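You operate a simulated robot arm through the tools that you are given. There is no shell and no other tool. Be economical: measure what you need, move in short steps, check, and stop when the job is done.

You are at the controls of a simulated robot arm. One attempt, no reset.

JOB
Fetch the red block from the top of pallet twenty-six and set it on the washer seventeen lid top. Put the label sheets on the top of pallet twenty-six away on the railed end of the trolley top. Shut the upper trolley drawer. Put the tub on the top of the long bench away on the railed end of the trolley top. Put the green tray from the top of the long bench on the white sheet there and the blue tray on the plate there. Take the roller from the top of the long bench and leave it on the buckle there. Take the screw dish and put it on the trolley top. Open the upper bench drawer, put the grey small box from the inside of the upper bench drawer on the packing bench top, then shut the drawer. Take the adapter on the deck of the parts cart and put it away on the tester top. Do these in any order. Set down upright: block, adapter.
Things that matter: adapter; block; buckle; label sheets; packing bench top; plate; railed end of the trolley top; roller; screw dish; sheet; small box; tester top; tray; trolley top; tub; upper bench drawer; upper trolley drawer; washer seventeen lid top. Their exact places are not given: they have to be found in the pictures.

Only the result counts: the job must be done as asked and must still hold three seconds after the hand-in. Knocking over, shifting, dropping, spilling or breaking anything else fails it. Lids that push on must go on centred and level and be pressed home; caps that screw on are set level and turned clockwise until they are tight.

ROBOT AND FRAMES
A 7-joint arm with a vacuum gripper on a trunk, on a base that drives. Base frame: it is fixed to the floor where the robot stands at the start and does not move with it; the origin is under the middle of the robot, x ahead of it, y to its left, z up; the surface under the hand at the start is at about z = 0.604. Lengths are in m, angles in rad, forces in N, time in s.
Its first joint turns from -2.897 to 2.897 rad. Places, roughly: adapter (5x5x5 cm) [5.5, 4.4, 0.6]; block [0.75, 0, 0.75]; buckle (6x5x2 cm) [-0.8, 2.3, 0.8]; label sheets (19x15x3 cm) [1.1, 0.3, 0.7]; packing bench top [4.5, 3.1, 0.8]; plate [0, 2.25, 0.75]; railed end of the trolley top [1.7, -1.8, 0.7]; roller (4x4x4 cm) [-0.9, 2.2, 0.8]; screw dish (12x11x3 cm) [0.7, 2.2, 0.8]; sheet (20x20x1 cm) [-0.7, 2.2, 0.8]; small box [4.25, 3.5, 0.75]; tester top (16x44 cm) [1.34, -3.7, 1.28]; tray [0, 2.25, 0.75]; trolley top [1, -1.7, 0.7]; tub (7x7x5 cm) [0.2, 2, 0.8]; upper bench drawer [4.4, 3.5, 0.7]; upper trolley drawer [1, -1.5, 0.6]; washer seventeen lid top [-0.8, -3.6, 0.9]. Payload 1.06 kg.
Tool frame: the origin (TCP) lies in the middle of the cups' lips, and z points out of the cups. The gripper has 1 cup of 0.024 m across, covering 0.024 by 0.024 m (tool x, y); the bellows give 0.008 m. With the vacuum on, a cup seals on a smooth face that it is pressed against (1 to 4 N); it does not hold porous or soft things. The pull reaches 23 N.
Orientation is that of the tool frame in the base frame, as a unit quaternion [w, x, y, z]. With the cups facing straight down, the tool's x points along the base's -x, its y along +y and its z along -z.

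CONTROLS
- The arm moves only by the tool arm_command. Its argument "commands" is a list of rows, each an object of numbers (a shift or turn left out is 0, a gripper value left out holds the last): "dx", "dy", "dz": the shift along the base's x, y, z in units of 250 mm (1.0 is 250 mm); "wx", "wy", "wz": the turn, a rotation vector about the base's x, y, z in units of 60 degrees (1.0 is 60 degrees); "vacuum": the vacuum: 1 switches it on, 0 off. In form: [{"dx": .., "dy": .., "dz": .., "wx": .., "wy": .., "wz": .., "vacuum": ..}, ...]. A call has 1 to 10 rows; each row is the pose to reach, as a shift and turn from the pose commanded when the call began. A call with a number of a shift or a turn outside -1 to 1 is refused whole. A row lasts 0.2 s, in which the tool goes at most 0.05 m and 0.15 rad; a call with a longer step from one row to the next is refused whole, and so is a gripper value outside its range. A pose out of reach is approached as far as the arm can. The call stops where the force on the tool passes 40 N (or 10 N more than at its start, if that is more) or the arm is blocked; 0.2 s more then pass. The pull builds up within a second once a cup has sealed. Time passes only in rows, and 0.2 s behind the last, so rows that repeat a pose give it time. It gives the time, the measured TCP pose, the force on the tool (base axes) and the pull of the vacuum at its end, in the units of the frame above (readings bear some noise), with the torque about the TCP (base axes, N m) and any sound that the robot's microphone picked up.
- Cameras (640 x 400 px; columns grow to the right, rows downward): "scene" is now at [0.1616, 0.1811, 1.4709]; the picture's right is [-0.40, -0.92, 0.00], its down [-0.74, 0.32, -0.59] and it looks along [0.54, -0.23, -0.81] (base axes); focal length 294 px, centre (320, 200). "wrist" rides on the gripper at [0.078, 0.019, -0.096] in the tool frame; the picture's right is [-0.24, 0.97, 0.00], its down [-0.71, -0.17, -0.68] and it looks along [-0.67, -0.16, 0.73] (tool axes); focal length 243 px, centre (320, 200).
- capture(camera): a new picture of that camera. It takes no simulated time.
- roll_base(legs): drives the robot by 1 to 6 legs, each [ahead, left, turn to the left] in m, m and rad, along the robot's own axes; the way and the turn of a leg run together, so that a leg with both is an arc; at most 1.5 m and 3.142 rad a leg. The arm and the cameras ride along, it lands a little off, and it stops where it bumps. It gives what a move gives.
- turn_head(pan, tilt): turns the head with the scene camera to pan (to the left, within 2.094 rad either way) and tilt (down, from -0.506 to 1.204), counted from straight ahead of the robot. It gives what a move gives.
- pixel_to_xyz(camera, pixels): there is no depth. For up to 12 entries [column, row, z] of the newest picture of that camera ("zoom" is the newest enlarged one), the place [x, y] in the base frame at which the ray of that pixel passes the height z, good to about 0.002 m, but the place of the scene camera against the robot may be out by one fixed shift of up to 0.018 m in any direction. It takes no simulated time.
- close_up(camera, box): a new picture of the part [left, top, right, bottom] of that camera's present view, enlarged. It takes no simulated time.
- hand_in(): hands the job in; it is judged then, once.

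Go step by step. Measure first, check grasps and placings, and put right what went wrong. The budget is 357 turns and 296 pictures, counting those below and the enlarged ones. Unless the task says otherwise, let go and move clear before handing in.

The tools are called as name(argument=value, ...) on one line, values as JSON. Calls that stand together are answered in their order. arm_command: Moves the arm, as the interface text tells. Its arguments: {"type":"object","properties":{"commands":{"type":"array"}},"required":["commands"]} The other tools are called the same way: roll_base (legs) drives the base; turn_head (pan, tilt) turns the head that bears the scene camera; capture (camera) takes a picture; pixel_to_xyz (camera, pixels) gives the place at which the rays of pixels pass given heights; close_up (camera, box) takes an enlarged picture of a part of a camera's view; hand_in () hands the job in.

At the start:

```text
clock: 0.0
eef_pos: [0.5643, -0.0577, 0.8198]
orientation: [0.0, 0.0, 1.0, -0.001]
contact_force: [0.5, -0.2, -0.1]
wrist_torque: [-0.02, 0.0, -0.02]
pull: 0.1
robot x, y, heading: [-0.0004, -0.0011, 0.002]
head pan, tilt: [-0.408, 0.942]
```

scene: 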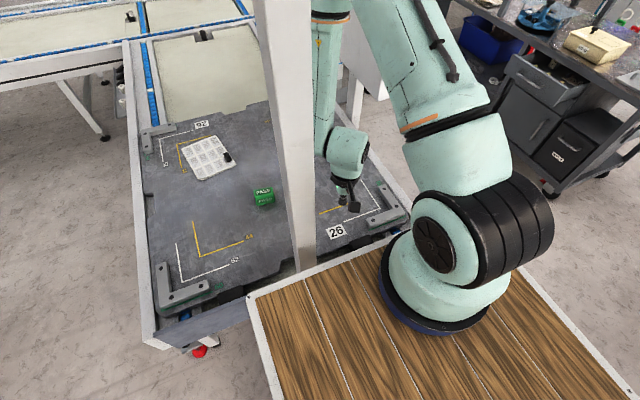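
wrist: 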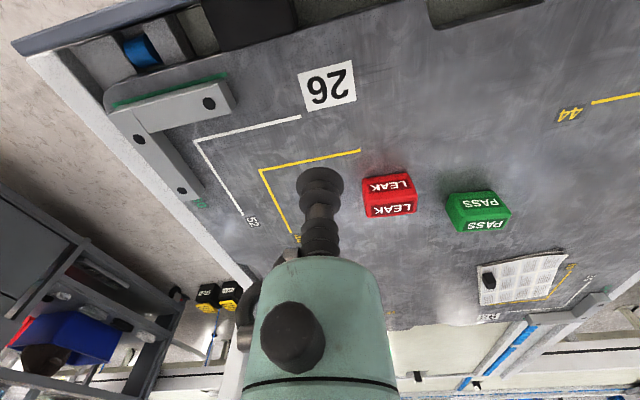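

The wrist picture shows the red block at about (388,195) and the label sheets at (520,280). I measure these first.

pixel_to_xyz(camera="wrist", pixels=[[364, 190, 0.604], [370, 217, 0.604], [417, 212, 0.604], [362, 180, 0.654], [410, 173, 0.654], [367, 205, 0.654], [417, 200, 0.654], [478, 268, 0.604], [480, 305, 0.604], [567, 252, 0.604], [550, 300, 0.604], [489, 281, 0.604]])

close_up(camera="wrist", box=[340, 150, 600, 320])

close_up(camera="scene", box=[150, 100, 300, 220])

```text
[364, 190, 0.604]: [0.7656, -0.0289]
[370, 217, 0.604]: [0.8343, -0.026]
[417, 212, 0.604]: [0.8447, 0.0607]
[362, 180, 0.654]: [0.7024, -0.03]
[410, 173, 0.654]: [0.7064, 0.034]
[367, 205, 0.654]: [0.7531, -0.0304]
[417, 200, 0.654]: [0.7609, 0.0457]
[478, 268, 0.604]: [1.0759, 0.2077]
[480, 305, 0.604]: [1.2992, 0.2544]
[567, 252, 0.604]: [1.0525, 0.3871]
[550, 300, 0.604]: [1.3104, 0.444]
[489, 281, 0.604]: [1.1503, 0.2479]
```

```text
2.35 times, centred on (470, 235) of wrist
```

zoom: 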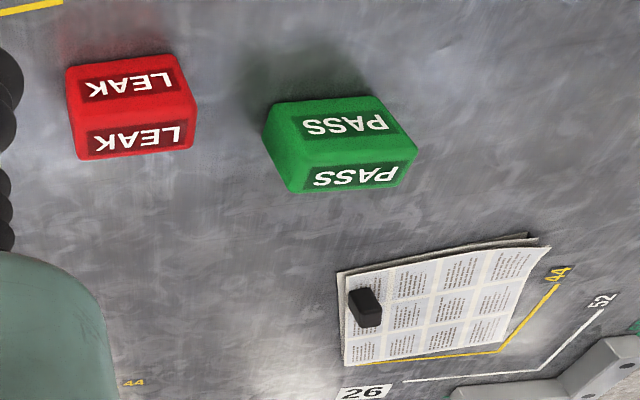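

```text
3.33 times, centred on (225, 160) of scene
```

zoom: 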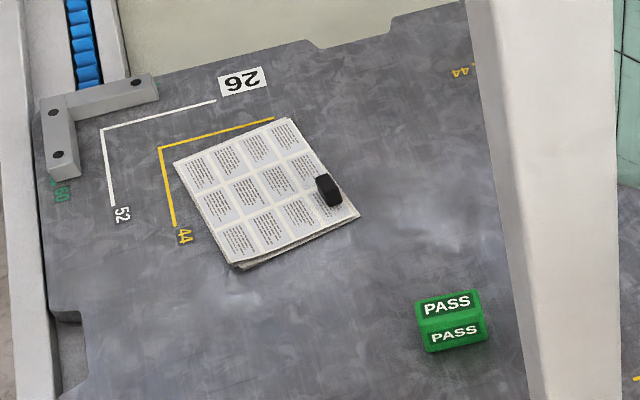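

Red block spans about x 0.70–0.76, y −0.03–0.045. Now I look around with the head.

turn_head(pan=-1.1, tilt=0.5)

capture(camera="scene")

turn_head(pan=-2.0, tilt=0.4)

capture(camera="scene")

turn_head(pan=1.4, tilt=0.5)

capture(camera="scene")

turn_head(pan=2.05, tilt=0.5)

capture(camera="scene")

turn_head(pan=0.5, tilt=0.4)

capture(camera="scene")

```text
clock: 1.1
eef_pos: [0.5642, -0.0573, 0.8202]
orientation: [0.0, 0.0, 1.0, 0.0]
contact_force: [-0.1, -0.7, -0.1]
wrist_torque: [0.0, 0.03, -0.03]
pull: 0.0
robot x, y, heading: [-0.0006, 0.0025, 0.001]
head pan, tilt: [-1.1, 0.499]
```

```text
291 pictures are left
```

scene: 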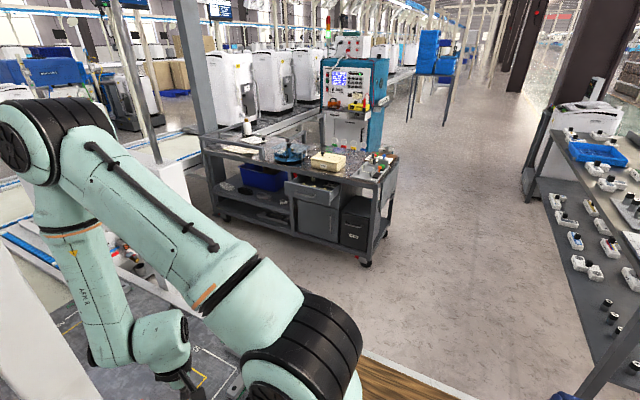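

```text
clock: 2.3
eef_pos: [0.5644, -0.0586, 0.8192]
orientation: [0.0, 0.001, 1.0, -0.001]
contact_force: [-0.7, -0.2, 0.2]
wrist_torque: [-0.03, -0.01, -0.01]
pull: 0.0
robot x, y, heading: [-0.0034, 0.0019, 0.001]
head pan, tilt: [-2.0, 0.4]
```

```text
290 pictures are left
```

scene: 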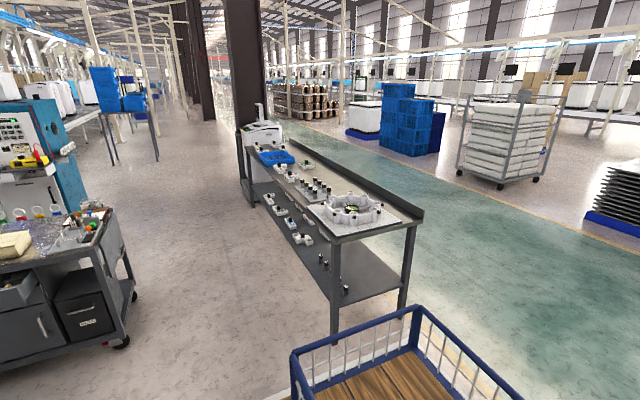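

```text
clock: 5.1
eef_pos: [0.5652, -0.0567, 0.8201]
orientation: [0.0, 0.001, 1.0, 0.0]
contact_force: [-0.6, -0.3, 0.2]
wrist_torque: [0.02, 0.0, -0.04]
pull: 0.1
robot x, y, heading: [0.004, 0.0004, 0.001]
head pan, tilt: [1.4, 0.499]
```

```text
289 pictures are left
```

scene: 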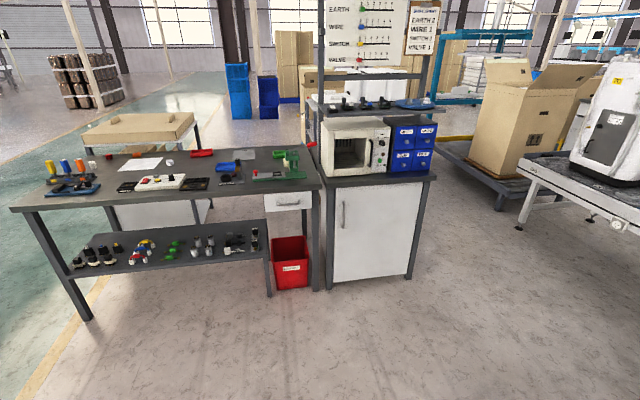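

```text
clock: 6.2
eef_pos: [0.5642, -0.0575, 0.8198]
orientation: [0.0, 0.0, 1.0, 0.0]
contact_force: [1.1, 0.6, 0.1]
wrist_torque: [-0.02, 0.03, -0.01]
pull: 0.1
robot x, y, heading: [0.0007, 0.0014, -0.003]
head pan, tilt: [2.051, 0.499]
```

```text
288 pictures are left
```

scene: 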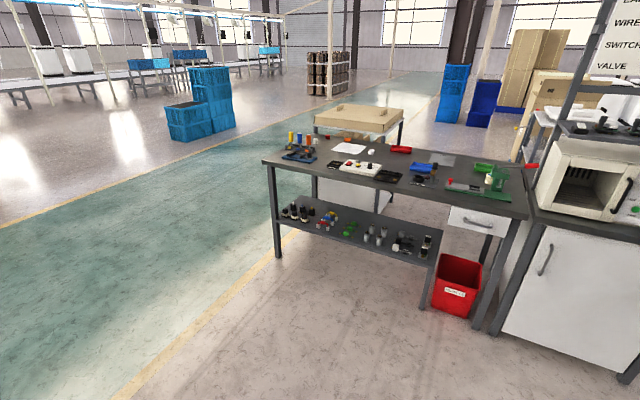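

```text
clock: 7.8
eef_pos: [0.5637, -0.0568, 0.8196]
orientation: [0.0, 0.001, 1.0, 0.0]
contact_force: [0.2, 0.0, -0.1]
wrist_torque: [0.02, 0.0, 0.01]
pull: 0.2
robot x, y, heading: [0.0011, 0.0031, 0.002]
head pan, tilt: [0.499, 0.4]
```

```text
287 pictures are left
```

scene: 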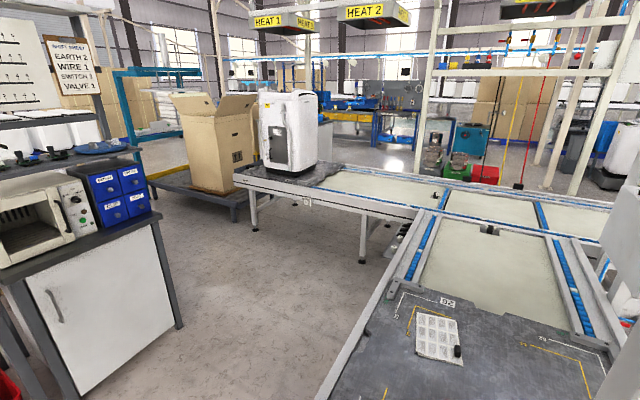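

The long bench, trolley, washer bench and tester are located. I check the robot's own platform and the post near me.

turn_head(pan=0.2, tilt=1.1)

capture(camera="scene")

turn_head(pan=-1.3, tilt=1.1)

capture(camera="scene")

turn_head(pan=1.9, tilt=1.1)

capture(camera="scene")

turn_head(pan=-0.4, tilt=0.5)

capture(camera="scene")

```text
clock: 8.9
eef_pos: [0.5652, -0.0575, 0.8192]
orientation: [0.0, 0.0, 1.0, 0.0]
contact_force: [-0.3, -0.2, -0.7]
wrist_torque: [0.0, 0.0, -0.01]
pull: 0.0
robot x, y, heading: [-0.0003, -0.0023, 0.002]
head pan, tilt: [0.201, 1.1]
```

```text
286 pictures are left
```

scene: 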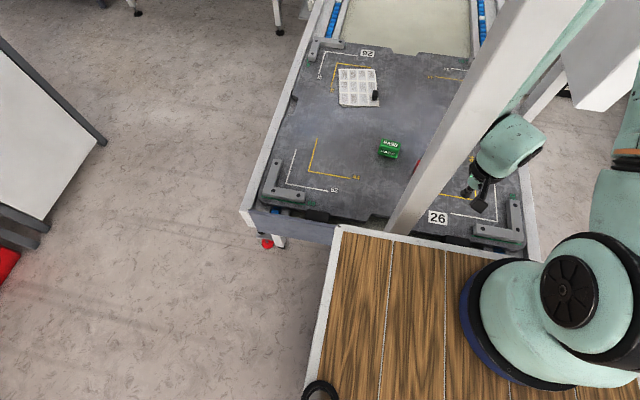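

```text
clock: 10.5
eef_pos: [0.5649, -0.0578, 0.8206]
orientation: [0.0, -0.001, 1.0, -0.001]
contact_force: [-0.1, -1.0, 0.7]
wrist_torque: [0.0, -0.01, 0.0]
pull: 0.0
robot x, y, heading: [-0.0002, 0.0011, -0.004]
head pan, tilt: [-1.3, 1.1]
```

```text
285 pictures are left
```

scene: 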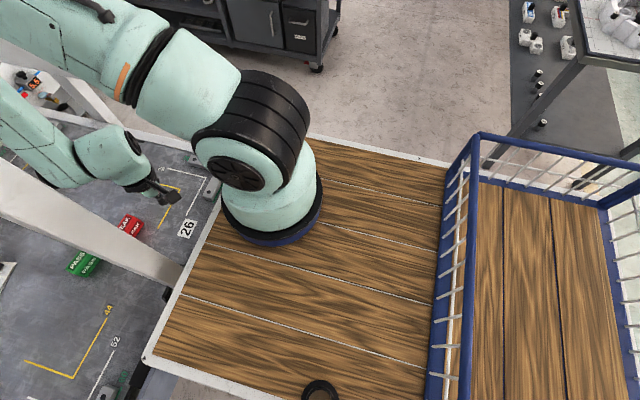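

```text
clock: 13.2
eef_pos: [0.5649, -0.0581, 0.8191]
orientation: [0.0, 0.0, 1.0, 0.0]
contact_force: [0.0, 0.0, 0.0]
wrist_torque: [0.01, -0.02, -0.01]
pull: 0.0
robot x, y, heading: [-0.0006, -0.001, -0.002]
head pan, tilt: [1.901, 1.1]
```

```text
284 pictures are left
```

scene: 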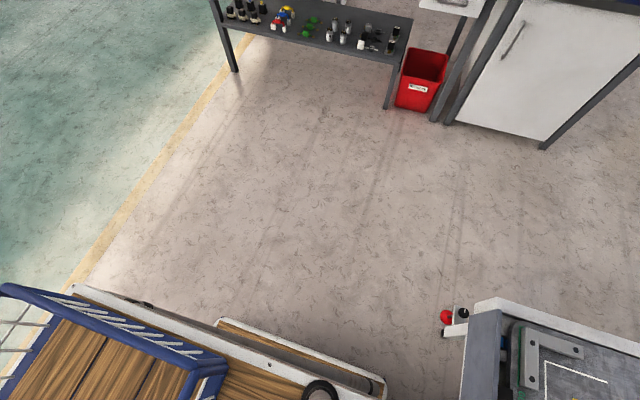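

```text
clock: 15.3
eef_pos: [0.5639, -0.0579, 0.8202]
orientation: [0.0, 0.001, 1.0, 0.0]
contact_force: [0.2, 0.2, -0.1]
wrist_torque: [0.01, 0.01, -0.02]
pull: 0.1
robot x, y, heading: [0.0003, 0.0013, -0.0]
head pan, tilt: [-0.4, 0.499]
```

```text
283 pictures are left
```

scene: 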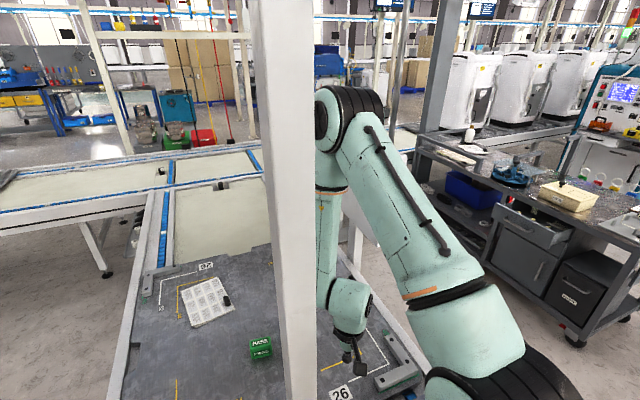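

A post stands at about x 0.53, y 0.08 between the deck and the pallet, close to the direct line to the block. I shift the base 0.3 m to the right, to learn whether the post rides along and to gain clearance.

roll_base(legs=[[-0.03, -0.3, 0]])

capture(camera="scene")

capture(camera="wrist")

```text
clock: 17.4
eef_pos: [0.5345, -0.3614, 0.8198]
orientation: [0.0, 0.001, 1.0, 0.0]
contact_force: [0.9, -0.4, 0.5]
wrist_torque: [-0.02, -0.01, -0.01]
pull: 0.0
robot x, y, heading: [-0.0311, -0.3103, -0.002]
head pan, tilt: [-0.4, 0.499]
```

```text
282 pictures are left
```

scene: 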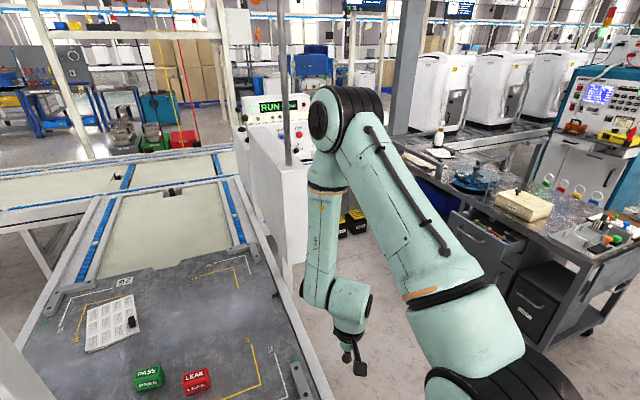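

```text
281 pictures are left
```

wrist: 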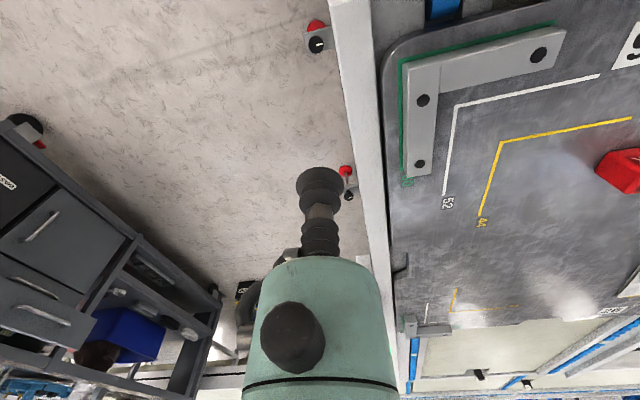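

The post is fixed to the floor and now stands clear to the left. I look at the block with the scene camera from here.

turn_head(pan=0.1, tilt=0.8)

capture(camera="scene")

```text
clock: 18.3
eef_pos: [0.5339, -0.3625, 0.8196]
orientation: [0.0, 0.001, 1.0, 0.0]
contact_force: [0.1, 0.7, 0.6]
wrist_torque: [-0.01, 0.0, -0.01]
pull: 0.1
robot x, y, heading: [-0.0313, -0.3036, -0.003]
head pan, tilt: [0.099, 0.799]
```

```text
280 pictures are left
```

scene: 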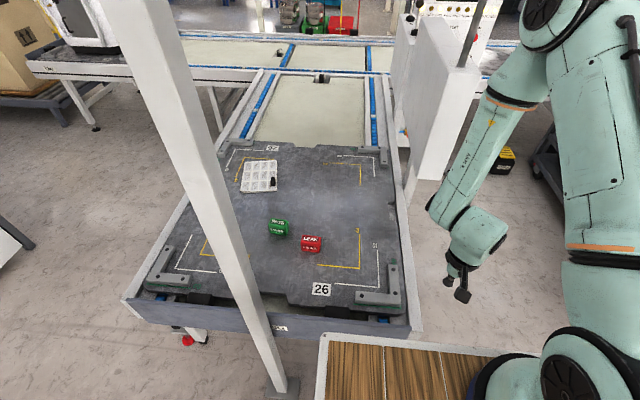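

close_up(camera="scene", box=[230, 150, 340, 260])

pixel_to_xyz(camera="scene", pixels=[[240, 290, 0.5], [288, 395, 0.0], [262, 395, 0.0], [410, 330, 0.58]])

```text
3.64 times, centred on (285, 205) of scene
```

zoom: 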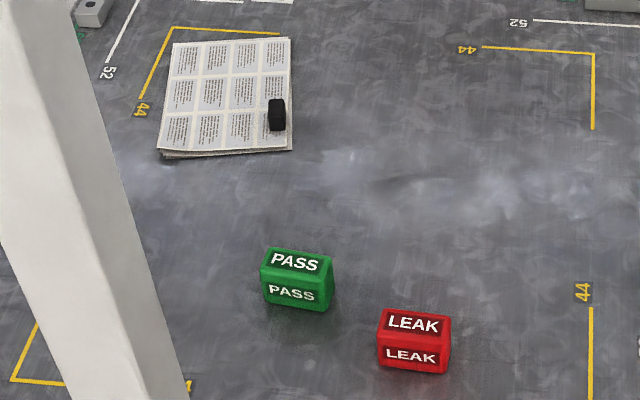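

```text
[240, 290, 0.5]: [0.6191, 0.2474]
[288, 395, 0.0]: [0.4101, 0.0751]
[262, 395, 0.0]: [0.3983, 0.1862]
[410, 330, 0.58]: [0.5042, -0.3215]
```

I measure the block and sheets from the enlarged view.

pixel_to_xyz(camera="zoom", pixels=[[377, 366, 0.604], [449, 374, 0.604], [377, 338, 0.64], [451, 344, 0.64], [384, 311, 0.64], [450, 315, 0.64], [277, 101, 0.63], [277, 130, 0.612], [157, 150, 0.604], [291, 150, 0.604], [290, 38, 0.61], [172, 42, 0.61]])

```text
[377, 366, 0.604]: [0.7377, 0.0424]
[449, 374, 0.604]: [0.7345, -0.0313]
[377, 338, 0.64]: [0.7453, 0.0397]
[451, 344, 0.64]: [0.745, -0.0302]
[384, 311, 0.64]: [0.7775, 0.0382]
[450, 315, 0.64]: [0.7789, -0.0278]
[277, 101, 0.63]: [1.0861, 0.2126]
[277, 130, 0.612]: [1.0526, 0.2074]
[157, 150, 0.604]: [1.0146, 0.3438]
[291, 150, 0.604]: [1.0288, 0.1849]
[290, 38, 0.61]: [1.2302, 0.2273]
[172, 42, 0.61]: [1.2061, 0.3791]
```

The block centre is about (0.755, 0.005), top at about 0.645. I bring the tool toward it for a wrist view.

arm_command(commands=[{"dy": 0.18}, {"dx": 0.05, "dy": 0.36}, {"dx": 0.1, "dy": 0.54}, {"dx": 0.15, "dy": 0.72}, {"dx": 0.2, "dy": 0.9}, {"dx": 0.2, "dy": 1.0}])

arm_command(commands=[{"dx": 0.05, "dy": 0.18}, {"dx": 0.1, "dy": 0.36}, {"dx": 0.1, "dy": 0.44}, {"dx": 0.1, "dy": 0.44}])

capture(camera="wrist")

```text
clock: 19.7
eef_pos: [0.5858, -0.1131, 0.8194]
orientation: [0.0, 0.001, 1.0, 0.0]
contact_force: [1.0, -0.8, 0.3]
wrist_torque: [-0.02, 0.02, -0.01]
pull: 0.0
robot x, y, heading: [-0.0294, -0.3052, 0.002]
head pan, tilt: [0.099, 0.799]
```

```text
clock: 20.7
eef_pos: [0.6118, -0.0025, 0.8204]
orientation: [0.0, -0.001, 1.0, 0.0]
contact_force: [-0.5, 0.2, -0.9]
wrist_torque: [-0.01, 0.04, 0.01]
pull: 0.0
robot x, y, heading: [-0.0308, -0.306, 0.001]
head pan, tilt: [0.099, 0.799]
```

```text
278 pictures are left
```

wrist: 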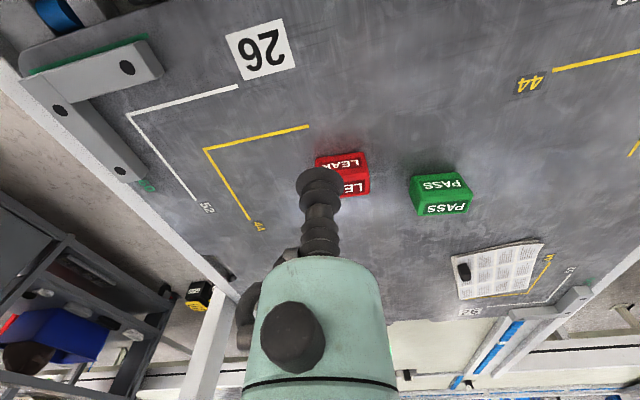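

The block shows at (343,175) partly behind the cup. I enlarge and measure.

close_up(camera="wrist", box=[300, 135, 400, 215])

pixel_to_xyz(camera="wrist", pixels=[[316, 158, 0.604], [365, 153, 0.604], [370, 176, 0.645], [370, 193, 0.645], [465, 188, 0.645], [463, 272, 0.63]])

```text
5.00 times, centred on (350, 175) of wrist
```

zoom: 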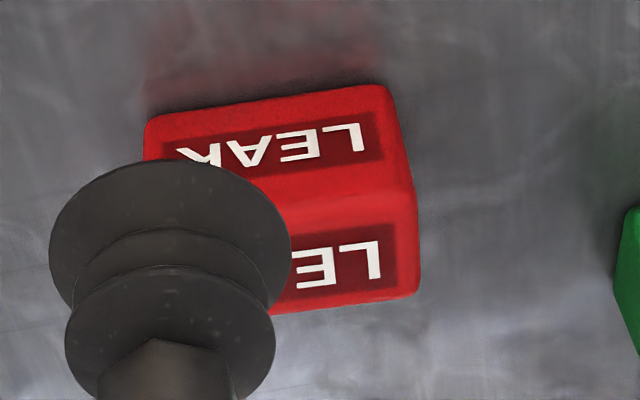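

```text
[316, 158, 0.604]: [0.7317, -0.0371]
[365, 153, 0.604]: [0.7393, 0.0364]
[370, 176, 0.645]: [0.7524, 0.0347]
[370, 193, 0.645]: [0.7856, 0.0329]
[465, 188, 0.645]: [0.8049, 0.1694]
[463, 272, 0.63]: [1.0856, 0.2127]
```

Both cameras agree on about (0.757, 0.0), top near 0.65. I go above it and come down to 0.67.

arm_command(commands=[{"dx": 0.19, "dy": 0.005}, {"dx": 0.38, "dy": 0.01}, {"dx": 0.58, "dy": 0.01}, {"dx": 0.58, "dy": 0.01, "dz": -0.19}, {"dx": 0.58, "dy": 0.01, "dz": -0.38}, {"dx": 0.58, "dy": 0.01, "dz": -0.58}, {"dx": 0.58, "dy": 0.01, "dz": -0.6, "vacuum": 1}])

capture(camera="wrist")

```text
clock: 22.3
eef_pos: [0.754, 0.0009, 0.6688]
orientation: [0.0, -0.001, 1.0, 0.0]
contact_force: [0.4, -0.7, 0.1]
wrist_torque: [0.02, 0.03, 0.01]
pull: 0.1
robot x, y, heading: [-0.0309, -0.3056, 0.001]
head pan, tilt: [0.099, 0.799]
```

```text
276 pictures are left
```

wrist: 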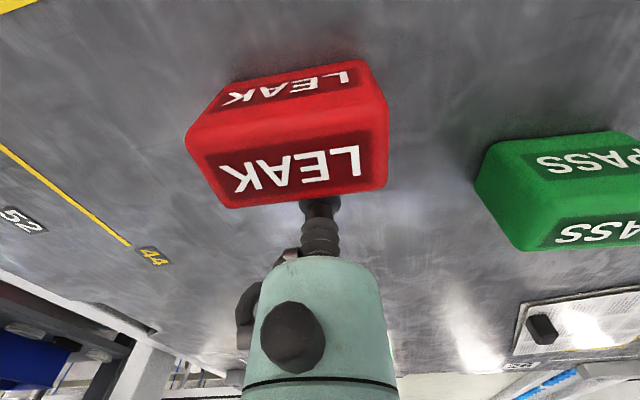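

The cup tip is hidden behind the block's far edge at (320,205), so the block seems nearer and taller than I took it. I re-measure here.

pixel_to_xyz(camera="wrist", pixels=[[230, 86, 0.604], [360, 62, 0.604], [187, 135, 0.66], [385, 100, 0.66], [187, 135, 0.68], [385, 100, 0.68], [222, 205, 0.66], [385, 185, 0.66], [222, 205, 0.68], [385, 185, 0.68]])

close_up(camera="wrist", box=[170, 40, 410, 270])

```text
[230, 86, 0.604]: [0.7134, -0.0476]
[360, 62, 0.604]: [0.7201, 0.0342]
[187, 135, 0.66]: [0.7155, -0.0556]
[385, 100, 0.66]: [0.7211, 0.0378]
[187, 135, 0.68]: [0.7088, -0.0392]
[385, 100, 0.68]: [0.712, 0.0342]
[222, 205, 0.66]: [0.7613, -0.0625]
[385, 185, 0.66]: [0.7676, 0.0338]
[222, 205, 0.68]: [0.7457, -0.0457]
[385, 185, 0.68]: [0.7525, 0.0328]
```

```text
1.74 times, centred on (290, 155) of wrist
```

zoom: 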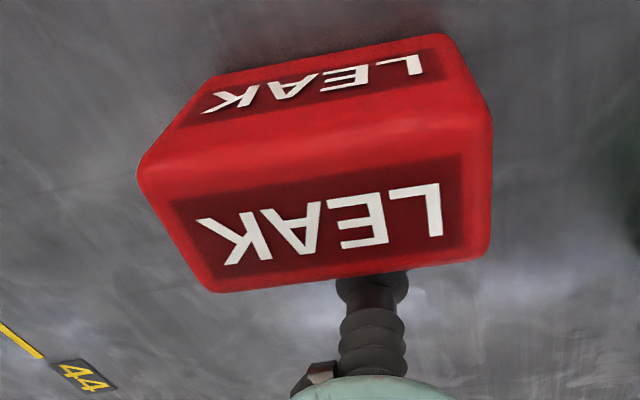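

Triangulating the two views puts the pallet surface near 0.654 and the block at about (0.72, 0.0) with its top near 0.695; the cup is beyond it. I rise, go back, and look again.

arm_command(commands=[{"dz": 0.15}, {"dz": 0.28}, {"dx": -0.14, "dz": 0.28}, {"dx": -0.14, "dz": 0.28}])

capture(camera="wrist")

```text
clock: 23.3
eef_pos: [0.7208, -0.0002, 0.7394]
orientation: [0.001, 0.0, 1.0, -0.001]
contact_force: [-0.5, -0.3, 0.7]
wrist_torque: [-0.01, 0.0, -0.01]
pull: 0.1
robot x, y, heading: [-0.03, -0.3078, 0.001]
head pan, tilt: [0.099, 0.799]
```

```text
274 pictures are left
```

wrist: 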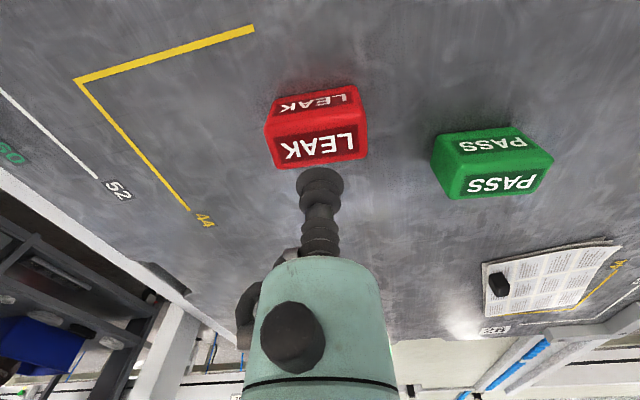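

I measure the top corners at candidate heights from this view.

pixel_to_xyz(camera="wrist", pixels=[[366, 157, 0.69], [280, 168, 0.69], [265, 128, 0.69], [364, 112, 0.69], [366, 157, 0.7], [280, 168, 0.7], [272, 98, 0.65], [350, 87, 0.65], [500, 284, 0.67], [484, 264, 0.654], [484, 318, 0.654], [592, 300, 0.654]])

```text
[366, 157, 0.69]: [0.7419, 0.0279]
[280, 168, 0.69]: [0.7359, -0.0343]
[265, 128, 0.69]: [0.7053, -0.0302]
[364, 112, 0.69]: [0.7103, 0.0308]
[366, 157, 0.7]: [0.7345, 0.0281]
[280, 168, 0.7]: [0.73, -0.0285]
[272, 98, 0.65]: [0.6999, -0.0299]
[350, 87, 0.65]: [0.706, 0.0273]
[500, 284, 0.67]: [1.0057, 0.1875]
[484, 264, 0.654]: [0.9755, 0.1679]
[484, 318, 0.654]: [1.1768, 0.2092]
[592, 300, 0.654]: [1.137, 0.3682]
```

Consistent: centre (0.722, 0), top about 0.69. I descend with vacuum on in small steps.

arm_command(commands=[{"dz": -0.1, "vacuum": 1}, {"dz": -0.16, "vacuum": 1}, {"dz": -0.18, "vacuum": 1}, {"dz": -0.19, "vacuum": 1}])

```text
clock: 24.3
eef_pos: [0.7205, 0.0016, 0.6928]
orientation: [0.001, 0.0, 1.0, 0.001]
contact_force: [-1.4, -1.4, 17.9]
wrist_torque: [0.02, -0.01, 0.0]
pull: 22.3
robot x, y, heading: [-0.0326, -0.3017, 0.002]
head pan, tilt: [0.099, 0.799]
```

Sealed, pull 22 N. I lift.

arm_command(commands=[{"dz": 0.06}, {"dz": 0.2}, {"dz": 0.4}, {"dz": 0.5}, {"dz": 0.5}])

capture(camera="wrist")

```text
clock: 25.5
eef_pos: [0.721, -0.0004, 0.8178]
orientation: [0.0, 0.001, 1.0, 0.0]
contact_force: [0.3, -0.7, -0.7]
wrist_torque: [0.01, -0.01, -0.01]
pull: 22.9
robot x, y, heading: [-0.0292, -0.3055, 0.001]
head pan, tilt: [0.099, 0.799]
```

```text
273 pictures are left
```

wrist: 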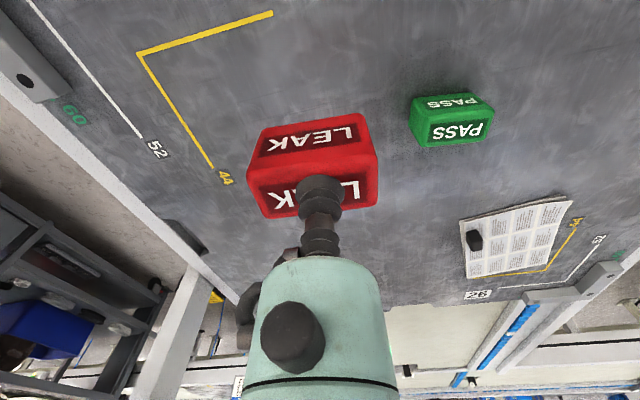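

The block hangs well. I retract the arm in over the deck front before driving, and look toward the trolley and washer.

arm_command(commands=[{"dy": -0.1, "dz": 0.14}, {"dx": -0.08, "dy": -0.26, "dz": 0.2}, {"dx": -0.16, "dy": -0.42, "dz": 0.2}, {"dx": -0.24, "dy": -0.58, "dz": 0.2}, {"dx": -0.32, "dy": -0.74, "dz": 0.2}, {"dx": -0.4, "dy": -0.9, "dz": 0.2}, {"dx": -0.5, "dy": -1.0, "dz": 0.2}, {"dx": -0.6, "dy": -1.0, "dz": 0.2}, {"dx": -0.75, "dy": -1.0, "dz": 0.2}, {"dx": -0.75, "dy": -1.0, "dz": 0.2}])

turn_head(pan=-1.9, tilt=0.5)

capture(camera="scene")

pixel_to_xyz(camera="scene", pixels=[[320, 200, 0]])

```text
clock: 27.7
eef_pos: [0.5327, -0.2489, 0.865]
orientation: [0.0, 0.0, 1.0, 0.0]
contact_force: [0.5, -0.1, -1.0]
wrist_torque: [0.01, -0.02, 0.02]
pull: 22.8
robot x, y, heading: [-0.0313, -0.3063, -0.004]
head pan, tilt: [0.099, 0.799]
```

```text
clock: 29.6
eef_pos: [0.533, -0.2482, 0.8662]
orientation: [0.0, -0.001, 1.0, 0.0]
contact_force: [0.5, 0.8, -1.0]
wrist_torque: [0.01, 0.02, -0.01]
pull: 22.2
robot x, y, heading: [-0.031, -0.3019, 0.0]
head pan, tilt: [-1.901, 0.499]
```

```text
272 pictures are left
```

scene: 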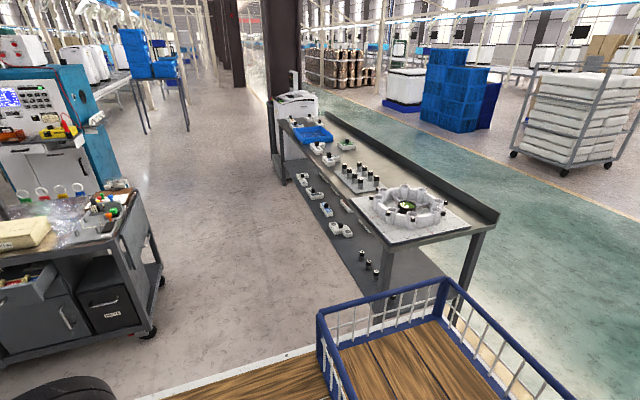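

```text
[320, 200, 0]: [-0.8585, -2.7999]
```

I measure floor points of the bench, trolley and tester for route planning.

pixel_to_xyz(camera="scene", pixels=[[150, 335, 0.0], [165, 285, 0.0], [284, 182, 0.0], [388, 300, 0.25], [385, 252, 0.85], [497, 213, 0.9], [278, 118, 0.85], [298, 93, 0.9], [345, 400, 0.65], [437, 290, 0.75], [320, 312, 0.75], [105, 185, 0.0]])

close_up(camera="scene", box=[240, 60, 380, 160])

close_up(camera="scene", box=[0, 40, 180, 240])

```text
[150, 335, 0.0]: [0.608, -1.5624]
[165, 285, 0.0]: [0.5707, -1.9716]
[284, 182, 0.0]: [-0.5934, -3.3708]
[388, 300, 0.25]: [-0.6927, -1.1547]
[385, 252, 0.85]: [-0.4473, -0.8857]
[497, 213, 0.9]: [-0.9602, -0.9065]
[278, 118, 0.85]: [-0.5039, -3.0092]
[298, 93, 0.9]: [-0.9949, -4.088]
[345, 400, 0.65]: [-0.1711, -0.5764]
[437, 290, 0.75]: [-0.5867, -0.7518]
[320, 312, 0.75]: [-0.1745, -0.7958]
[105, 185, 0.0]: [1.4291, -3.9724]
```

```text
4.00 times, centred on (310, 110) of scene
```

zoom: 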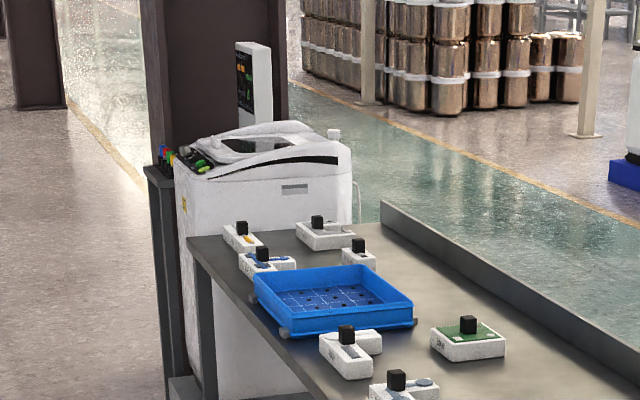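

```text
2.00 times, centred on (90, 140) of scene
```

zoom: 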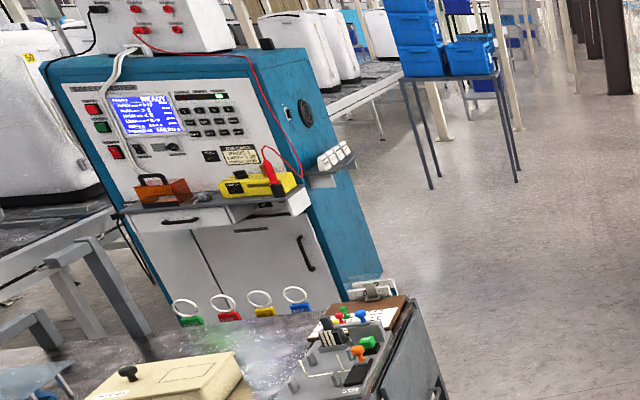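

I need the robot's own footprint to judge the aisle. I take a down-look at the right side of my deck.

turn_head(pan=-1.6, tilt=1.0)

capture(camera="scene")

pixel_to_xyz(camera="scene", pixels=[[320, 200, 0], [320, 200, 1.2]])

turn_head(pan=-2.09, tilt=0.9)

capture(camera="scene")

pixel_to_xyz(camera="scene", pixels=[[320, 200, 0], [320, 200, 1.2]])

```text
clock: 30.6
eef_pos: [0.5337, -0.2488, 0.866]
orientation: [-0.001, 0.001, 1.0, 0.0]
contact_force: [0.1, -0.1, -0.6]
wrist_torque: [0.01, -0.01, -0.01]
pull: 23.4
robot x, y, heading: [-0.0341, -0.3061, 0.0]
head pan, tilt: [-1.6, 1.0]
```

```text
269 pictures are left
```

scene: 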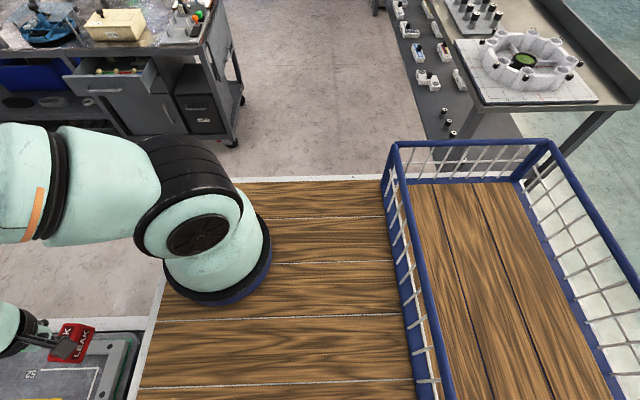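

```text
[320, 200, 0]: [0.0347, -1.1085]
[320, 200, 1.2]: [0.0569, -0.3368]
```

```text
clock: 31.5
eef_pos: [0.5329, -0.2486, 0.8671]
orientation: [0.0, 0.0, 1.0, 0.0]
contact_force: [0.3, 0.5, -0.3]
wrist_torque: [0.01, 0.01, -0.01]
pull: 22.2
robot x, y, heading: [-0.0288, -0.3054, -0.001]
head pan, tilt: [-2.089, 0.901]
```

```text
268 pictures are left
```

scene: 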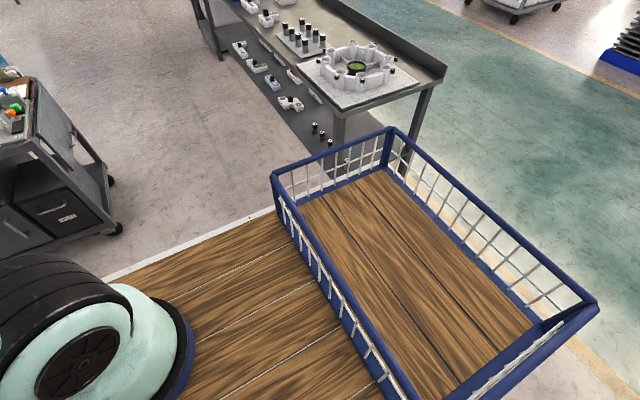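

```text
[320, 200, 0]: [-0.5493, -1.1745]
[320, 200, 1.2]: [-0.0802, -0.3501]
```

I measure the basket corners and deck edges at trial heights.

pixel_to_xyz(camera="scene", pixels=[[275, 178, 0.75], [390, 130, 0.75], [597, 303, 0.75], [281, 226, 0.6], [384, 166, 0.6], [536, 322, 0.6], [105, 278, 0.6], [255, 215, 0.6], [335, 120, 0.8], [445, 70, 0.8], [222, 0, 0.8], [114, 228, 0.0]])

```text
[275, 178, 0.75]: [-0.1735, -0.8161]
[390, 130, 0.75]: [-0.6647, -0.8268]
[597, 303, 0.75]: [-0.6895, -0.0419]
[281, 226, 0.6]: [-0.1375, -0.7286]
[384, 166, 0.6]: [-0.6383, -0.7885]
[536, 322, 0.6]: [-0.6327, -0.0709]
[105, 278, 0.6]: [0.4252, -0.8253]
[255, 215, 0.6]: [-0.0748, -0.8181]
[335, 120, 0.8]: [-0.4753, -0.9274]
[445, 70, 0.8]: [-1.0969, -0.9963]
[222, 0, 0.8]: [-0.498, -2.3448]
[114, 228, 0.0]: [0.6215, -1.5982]
```

The direct aisle is about as wide as my footprint, so I take the wide green lane behind the parts bench to reach the washer. First straight back, then left, then back.

roll_base(legs=[[-0.5, 0.08, 0], [0, 0.5, 0], [-1.3, 0, 0]])

turn_head(pan=-1.5, tilt=0.4)

capture(camera="scene")

turn_head(pan=-2.09, tilt=0.4)

capture(camera="scene")

```text
clock: 43.1
eef_pos: [-1.254, 0.3388, 0.8664]
orientation: [0.0, 0.014, 1.0, 0.0]
contact_force: [-0.5, -0.9, -0.5]
wrist_torque: [0.04, 0.01, -0.02]
pull: 22.8
robot x, y, heading: [-1.823, 0.2968, -0.032]
head pan, tilt: [-2.089, 0.901]
```

```text
clock: 44.1
eef_pos: [-1.2542, 0.3394, 0.8662]
orientation: [0.0, 0.014, 1.0, 0.0]
contact_force: [1.1, -0.2, -0.6]
wrist_torque: [-0.02, 0.0, -0.01]
pull: 22.8
robot x, y, heading: [-1.8201, 0.2978, -0.027]
head pan, tilt: [-1.499, 0.4]
```

```text
267 pictures are left
```

scene: 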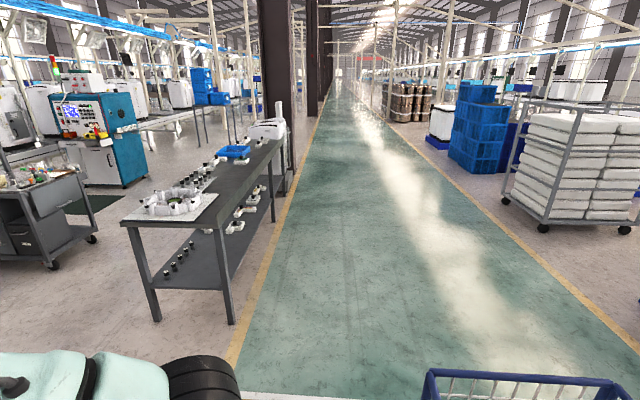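

```text
clock: 45.1
eef_pos: [-1.2538, 0.3375, 0.867]
orientation: [0.0, 0.014, 1.0, 0.0]
contact_force: [-0.7, -1.1, -0.2]
wrist_torque: [0.01, 0.0, 0.03]
pull: 23.1
robot x, y, heading: [-1.8197, 0.2987, -0.03]
head pan, tilt: [-2.089, 0.4]
```

```text
266 pictures are left
```

scene: 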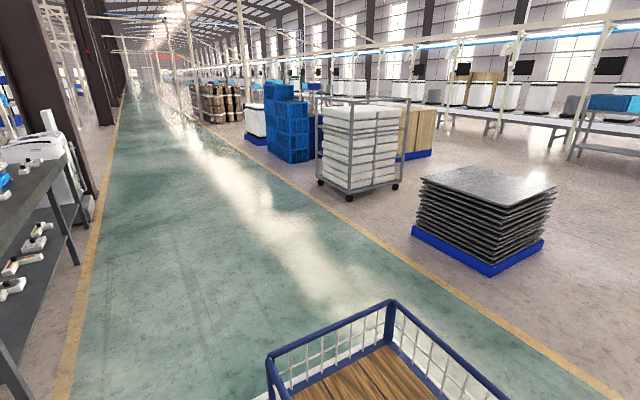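

The green lane is clear. I check its edges before going down it sideways.

pixel_to_xyz(camera="scene", pixels=[[348, 200, 0], [320, 187, 0], [292, 162, 0], [265, 145, 0], [411, 230, 0], [490, 275, 0], [75, 265, 0], [95, 208, 0]])

```text
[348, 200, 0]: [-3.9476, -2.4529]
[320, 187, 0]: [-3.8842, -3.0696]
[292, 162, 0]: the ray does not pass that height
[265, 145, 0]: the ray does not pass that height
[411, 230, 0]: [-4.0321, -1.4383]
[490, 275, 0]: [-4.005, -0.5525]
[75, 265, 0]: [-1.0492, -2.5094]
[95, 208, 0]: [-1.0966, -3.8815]
```

The lane is free from x −3.8 to −1.1. I drive down it to about y −3.55.

roll_base(legs=[[-0.15, -1.4, 0.03], [0, -1.4, 0], [0, -1.05, 0]])

turn_head(pan=0.0, tilt=0.5)

capture(camera="scene")

capture(camera="wrist")

```text
clock: 63.8
eef_pos: [-1.339, -3.5042, 0.8672]
orientation: [0.0, -0.004, 1.0, 0.0]
contact_force: [0.1, -0.7, -1.2]
wrist_torque: [-0.02, 0.03, -0.01]
pull: 23.2
robot x, y, heading: [-1.9038, -3.5657, 0.008]
head pan, tilt: [-2.089, 0.4]
```

```text
clock: 65.8
eef_pos: [-1.3392, -3.5054, 0.8664]
orientation: [0.0, -0.004, 1.0, 0.0]
contact_force: [-0.2, -0.1, -0.3]
wrist_torque: [0.01, 0.0, 0.04]
pull: 23.1
robot x, y, heading: [-1.9022, -3.5641, 0.012]
head pan, tilt: [0.0, 0.499]
```

```text
265 pictures are left
```

scene: 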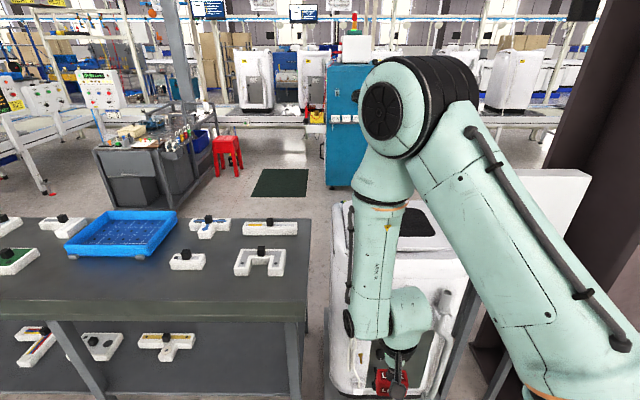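

```text
264 pictures are left
```

wrist: 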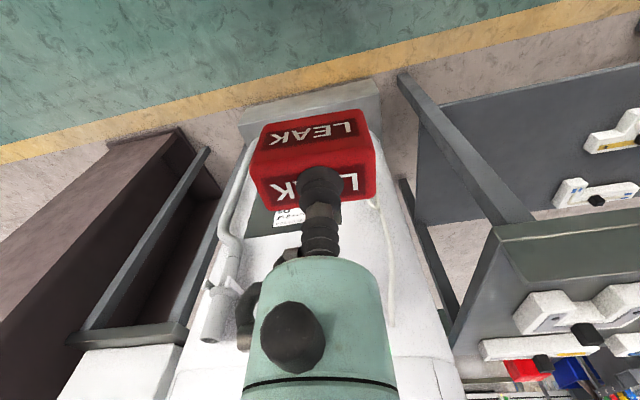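

The washer is straight ahead (its lid behind my forearm at (400,230)). I raise the hand to view the lid.

arm_command(commands=[{"dz": 0.18}, {"dz": 0.36}, {"dz": 0.54}, {"dz": 0.72}, {"dz": 0.9}, {"dz": 0.9, "dy": 0.18}, {"dz": 0.9, "dy": 0.36}, {"dz": 0.9, "dy": 0.54}, {"dz": 0.9, "dy": 0.72}, {"dz": 0.9, "dy": 0.72}])

capture(camera="wrist")

turn_head(pan=-0.3, tilt=0.7)

capture(camera="scene")

```text
clock: 68.0
eef_pos: [-1.3378, -3.3227, 1.0914]
orientation: [0.0, -0.003, 1.0, 0.0]
contact_force: [1.3, -0.7, -0.1]
wrist_torque: [-0.01, 0.01, 0.01]
pull: 22.6
robot x, y, heading: [-1.8972, -3.566, 0.007]
head pan, tilt: [0.0, 0.499]
```

```text
263 pictures are left
```

wrist: 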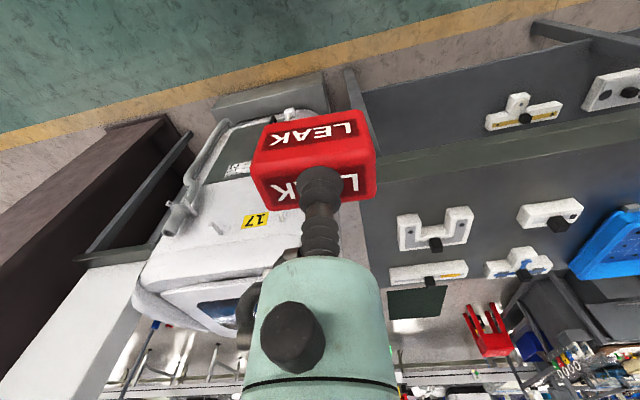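

```text
clock: 68.8
eef_pos: [-1.3373, -3.3224, 1.0908]
orientation: [0.001, -0.003, 1.0, -0.001]
contact_force: [-1.1, 0.0, -1.2]
wrist_torque: [0.01, -0.03, -0.01]
pull: 22.7
robot x, y, heading: [-1.8977, -3.5665, 0.012]
head pan, tilt: [-0.3, 0.7]
```

```text
262 pictures are left
```

scene: 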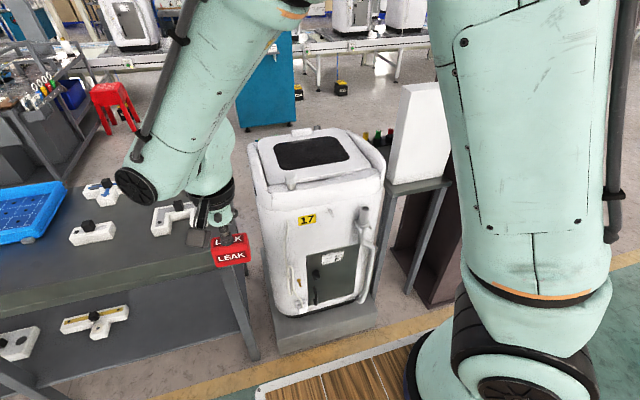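

The washer 17 lid with dark window is visible at (310,155). I enlarge and measure.

close_up(camera="scene", box=[235, 115, 405, 235])

pixel_to_xyz(camera="scene", pixels=[[274, 145, 0.9], [285, 171, 0.9], [350, 157, 0.9], [335, 135, 0.9], [264, 185, 0.9], [385, 168, 0.9], [250, 143, 0.9], [311, 153, 0.9], [311, 153, 0.95]])

```text
3.33 times, centred on (320, 175) of scene
```

zoom: 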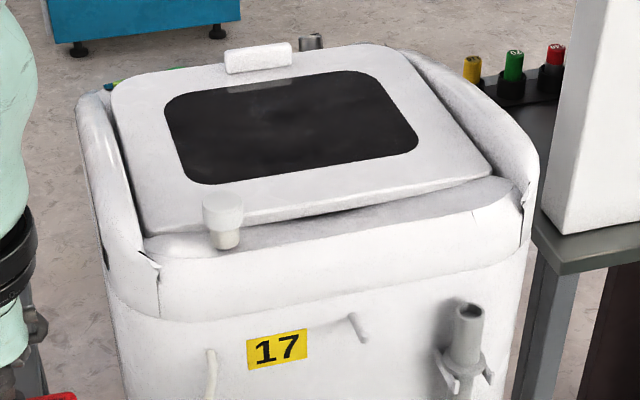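

```text
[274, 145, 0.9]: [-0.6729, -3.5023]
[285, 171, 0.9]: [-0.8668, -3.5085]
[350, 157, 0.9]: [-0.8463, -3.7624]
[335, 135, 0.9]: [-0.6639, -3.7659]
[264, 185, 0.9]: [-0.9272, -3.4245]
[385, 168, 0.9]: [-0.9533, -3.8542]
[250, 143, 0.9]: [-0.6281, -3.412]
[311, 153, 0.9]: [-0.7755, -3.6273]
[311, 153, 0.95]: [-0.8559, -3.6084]
```

I check how far the washer's pad reaches before moving 0.25 m closer.

pixel_to_xyz(camera="scene", pixels=[[282, 355, 0.0], [375, 320, 0.0], [255, 360, 0.0], [258, 383, 0.6], [420, 340, 0.6], [450, 180, 0.8]])

```text
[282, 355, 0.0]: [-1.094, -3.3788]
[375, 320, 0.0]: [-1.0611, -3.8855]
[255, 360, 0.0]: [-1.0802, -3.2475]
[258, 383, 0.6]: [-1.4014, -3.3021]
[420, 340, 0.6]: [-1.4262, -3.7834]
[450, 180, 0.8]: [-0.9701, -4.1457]
```

Front edge of my deck is near x −1.40 and the pad at −1.09; I advance 0.22 m.

roll_base(legs=[[0.22, 0, -0.01]])

arm_command(commands=[{"dx": 0.1, "dy": -0.15}, {"dx": 0.2, "dy": -0.3}, {"dx": 0.3, "dy": -0.45}, {"dx": 0.4, "dy": -0.6}, {"dx": 0.4, "dy": -0.75}, {"dx": 0.4, "dy": -0.9}, {"dx": 0.4, "dy": -1.0}, {"dx": 0.4, "dy": -1.0}])

capture(camera="wrist")

capture(camera="scene")

```text
clock: 70.5
eef_pos: [-1.1107, -3.3278, 1.0896]
orientation: [0.0, 0.001, 1.0, 0.001]
contact_force: [-0.3, 0.6, -0.3]
wrist_torque: [0.03, 0.0, -0.01]
pull: 22.9
robot x, y, heading: [-1.6774, -3.5654, -0.002]
head pan, tilt: [-0.3, 0.7]
```

```text
clock: 72.3
eef_pos: [-1.0112, -3.578, 1.0893]
orientation: [0.0, 0.001, 1.0, 0.0]
contact_force: [0.4, 0.2, -0.8]
wrist_torque: [0.04, 0.01, 0.02]
pull: 22.9
robot x, y, heading: [-1.6786, -3.5635, -0.004]
head pan, tilt: [-0.3, 0.7]
```

```text
260 pictures are left
```

wrist: 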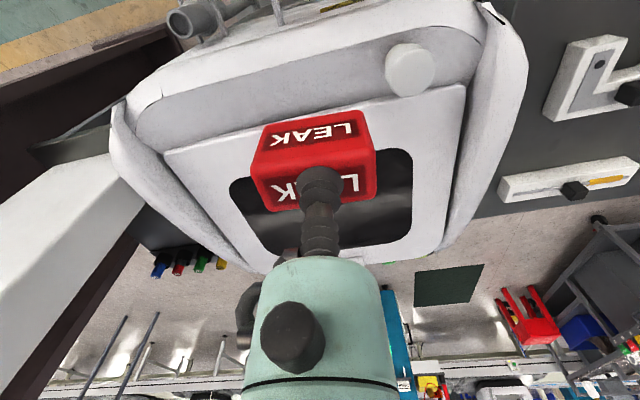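

```text
259 pictures are left
```

scene: 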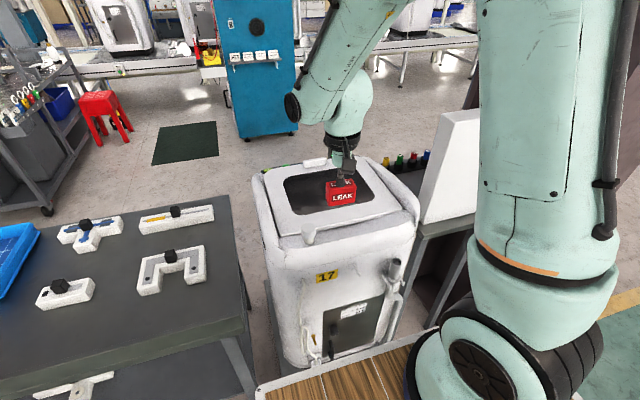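

I triangulate the window corners using both cameras.

pixel_to_xyz(camera="wrist", pixels=[[232, 182, 0.9], [410, 150, 0.9], [262, 248, 0.9], [408, 243, 0.9], [232, 182, 0.95], [410, 150, 0.95], [262, 248, 0.95], [408, 243, 0.95], [170, 155, 0.9], [465, 88, 0.9]])

pixel_to_xyz(camera="scene", pixels=[[284, 180, 0.9], [300, 214, 0.9], [374, 197, 0.9], [355, 168, 0.9], [284, 180, 0.95], [300, 214, 0.95], [374, 197, 0.95]])

```text
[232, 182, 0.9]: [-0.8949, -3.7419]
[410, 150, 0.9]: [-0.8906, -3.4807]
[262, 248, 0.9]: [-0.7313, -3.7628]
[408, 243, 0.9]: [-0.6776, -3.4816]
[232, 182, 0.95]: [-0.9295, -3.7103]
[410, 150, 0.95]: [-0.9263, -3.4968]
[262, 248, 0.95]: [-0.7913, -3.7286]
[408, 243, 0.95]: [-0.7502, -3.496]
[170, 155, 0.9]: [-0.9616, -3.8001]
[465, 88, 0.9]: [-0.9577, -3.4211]
```

```text
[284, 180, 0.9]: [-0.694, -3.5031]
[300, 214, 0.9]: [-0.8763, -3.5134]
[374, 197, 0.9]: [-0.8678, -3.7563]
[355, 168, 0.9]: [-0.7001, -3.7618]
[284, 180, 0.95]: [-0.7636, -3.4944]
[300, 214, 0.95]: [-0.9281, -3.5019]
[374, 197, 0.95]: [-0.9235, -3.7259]
```

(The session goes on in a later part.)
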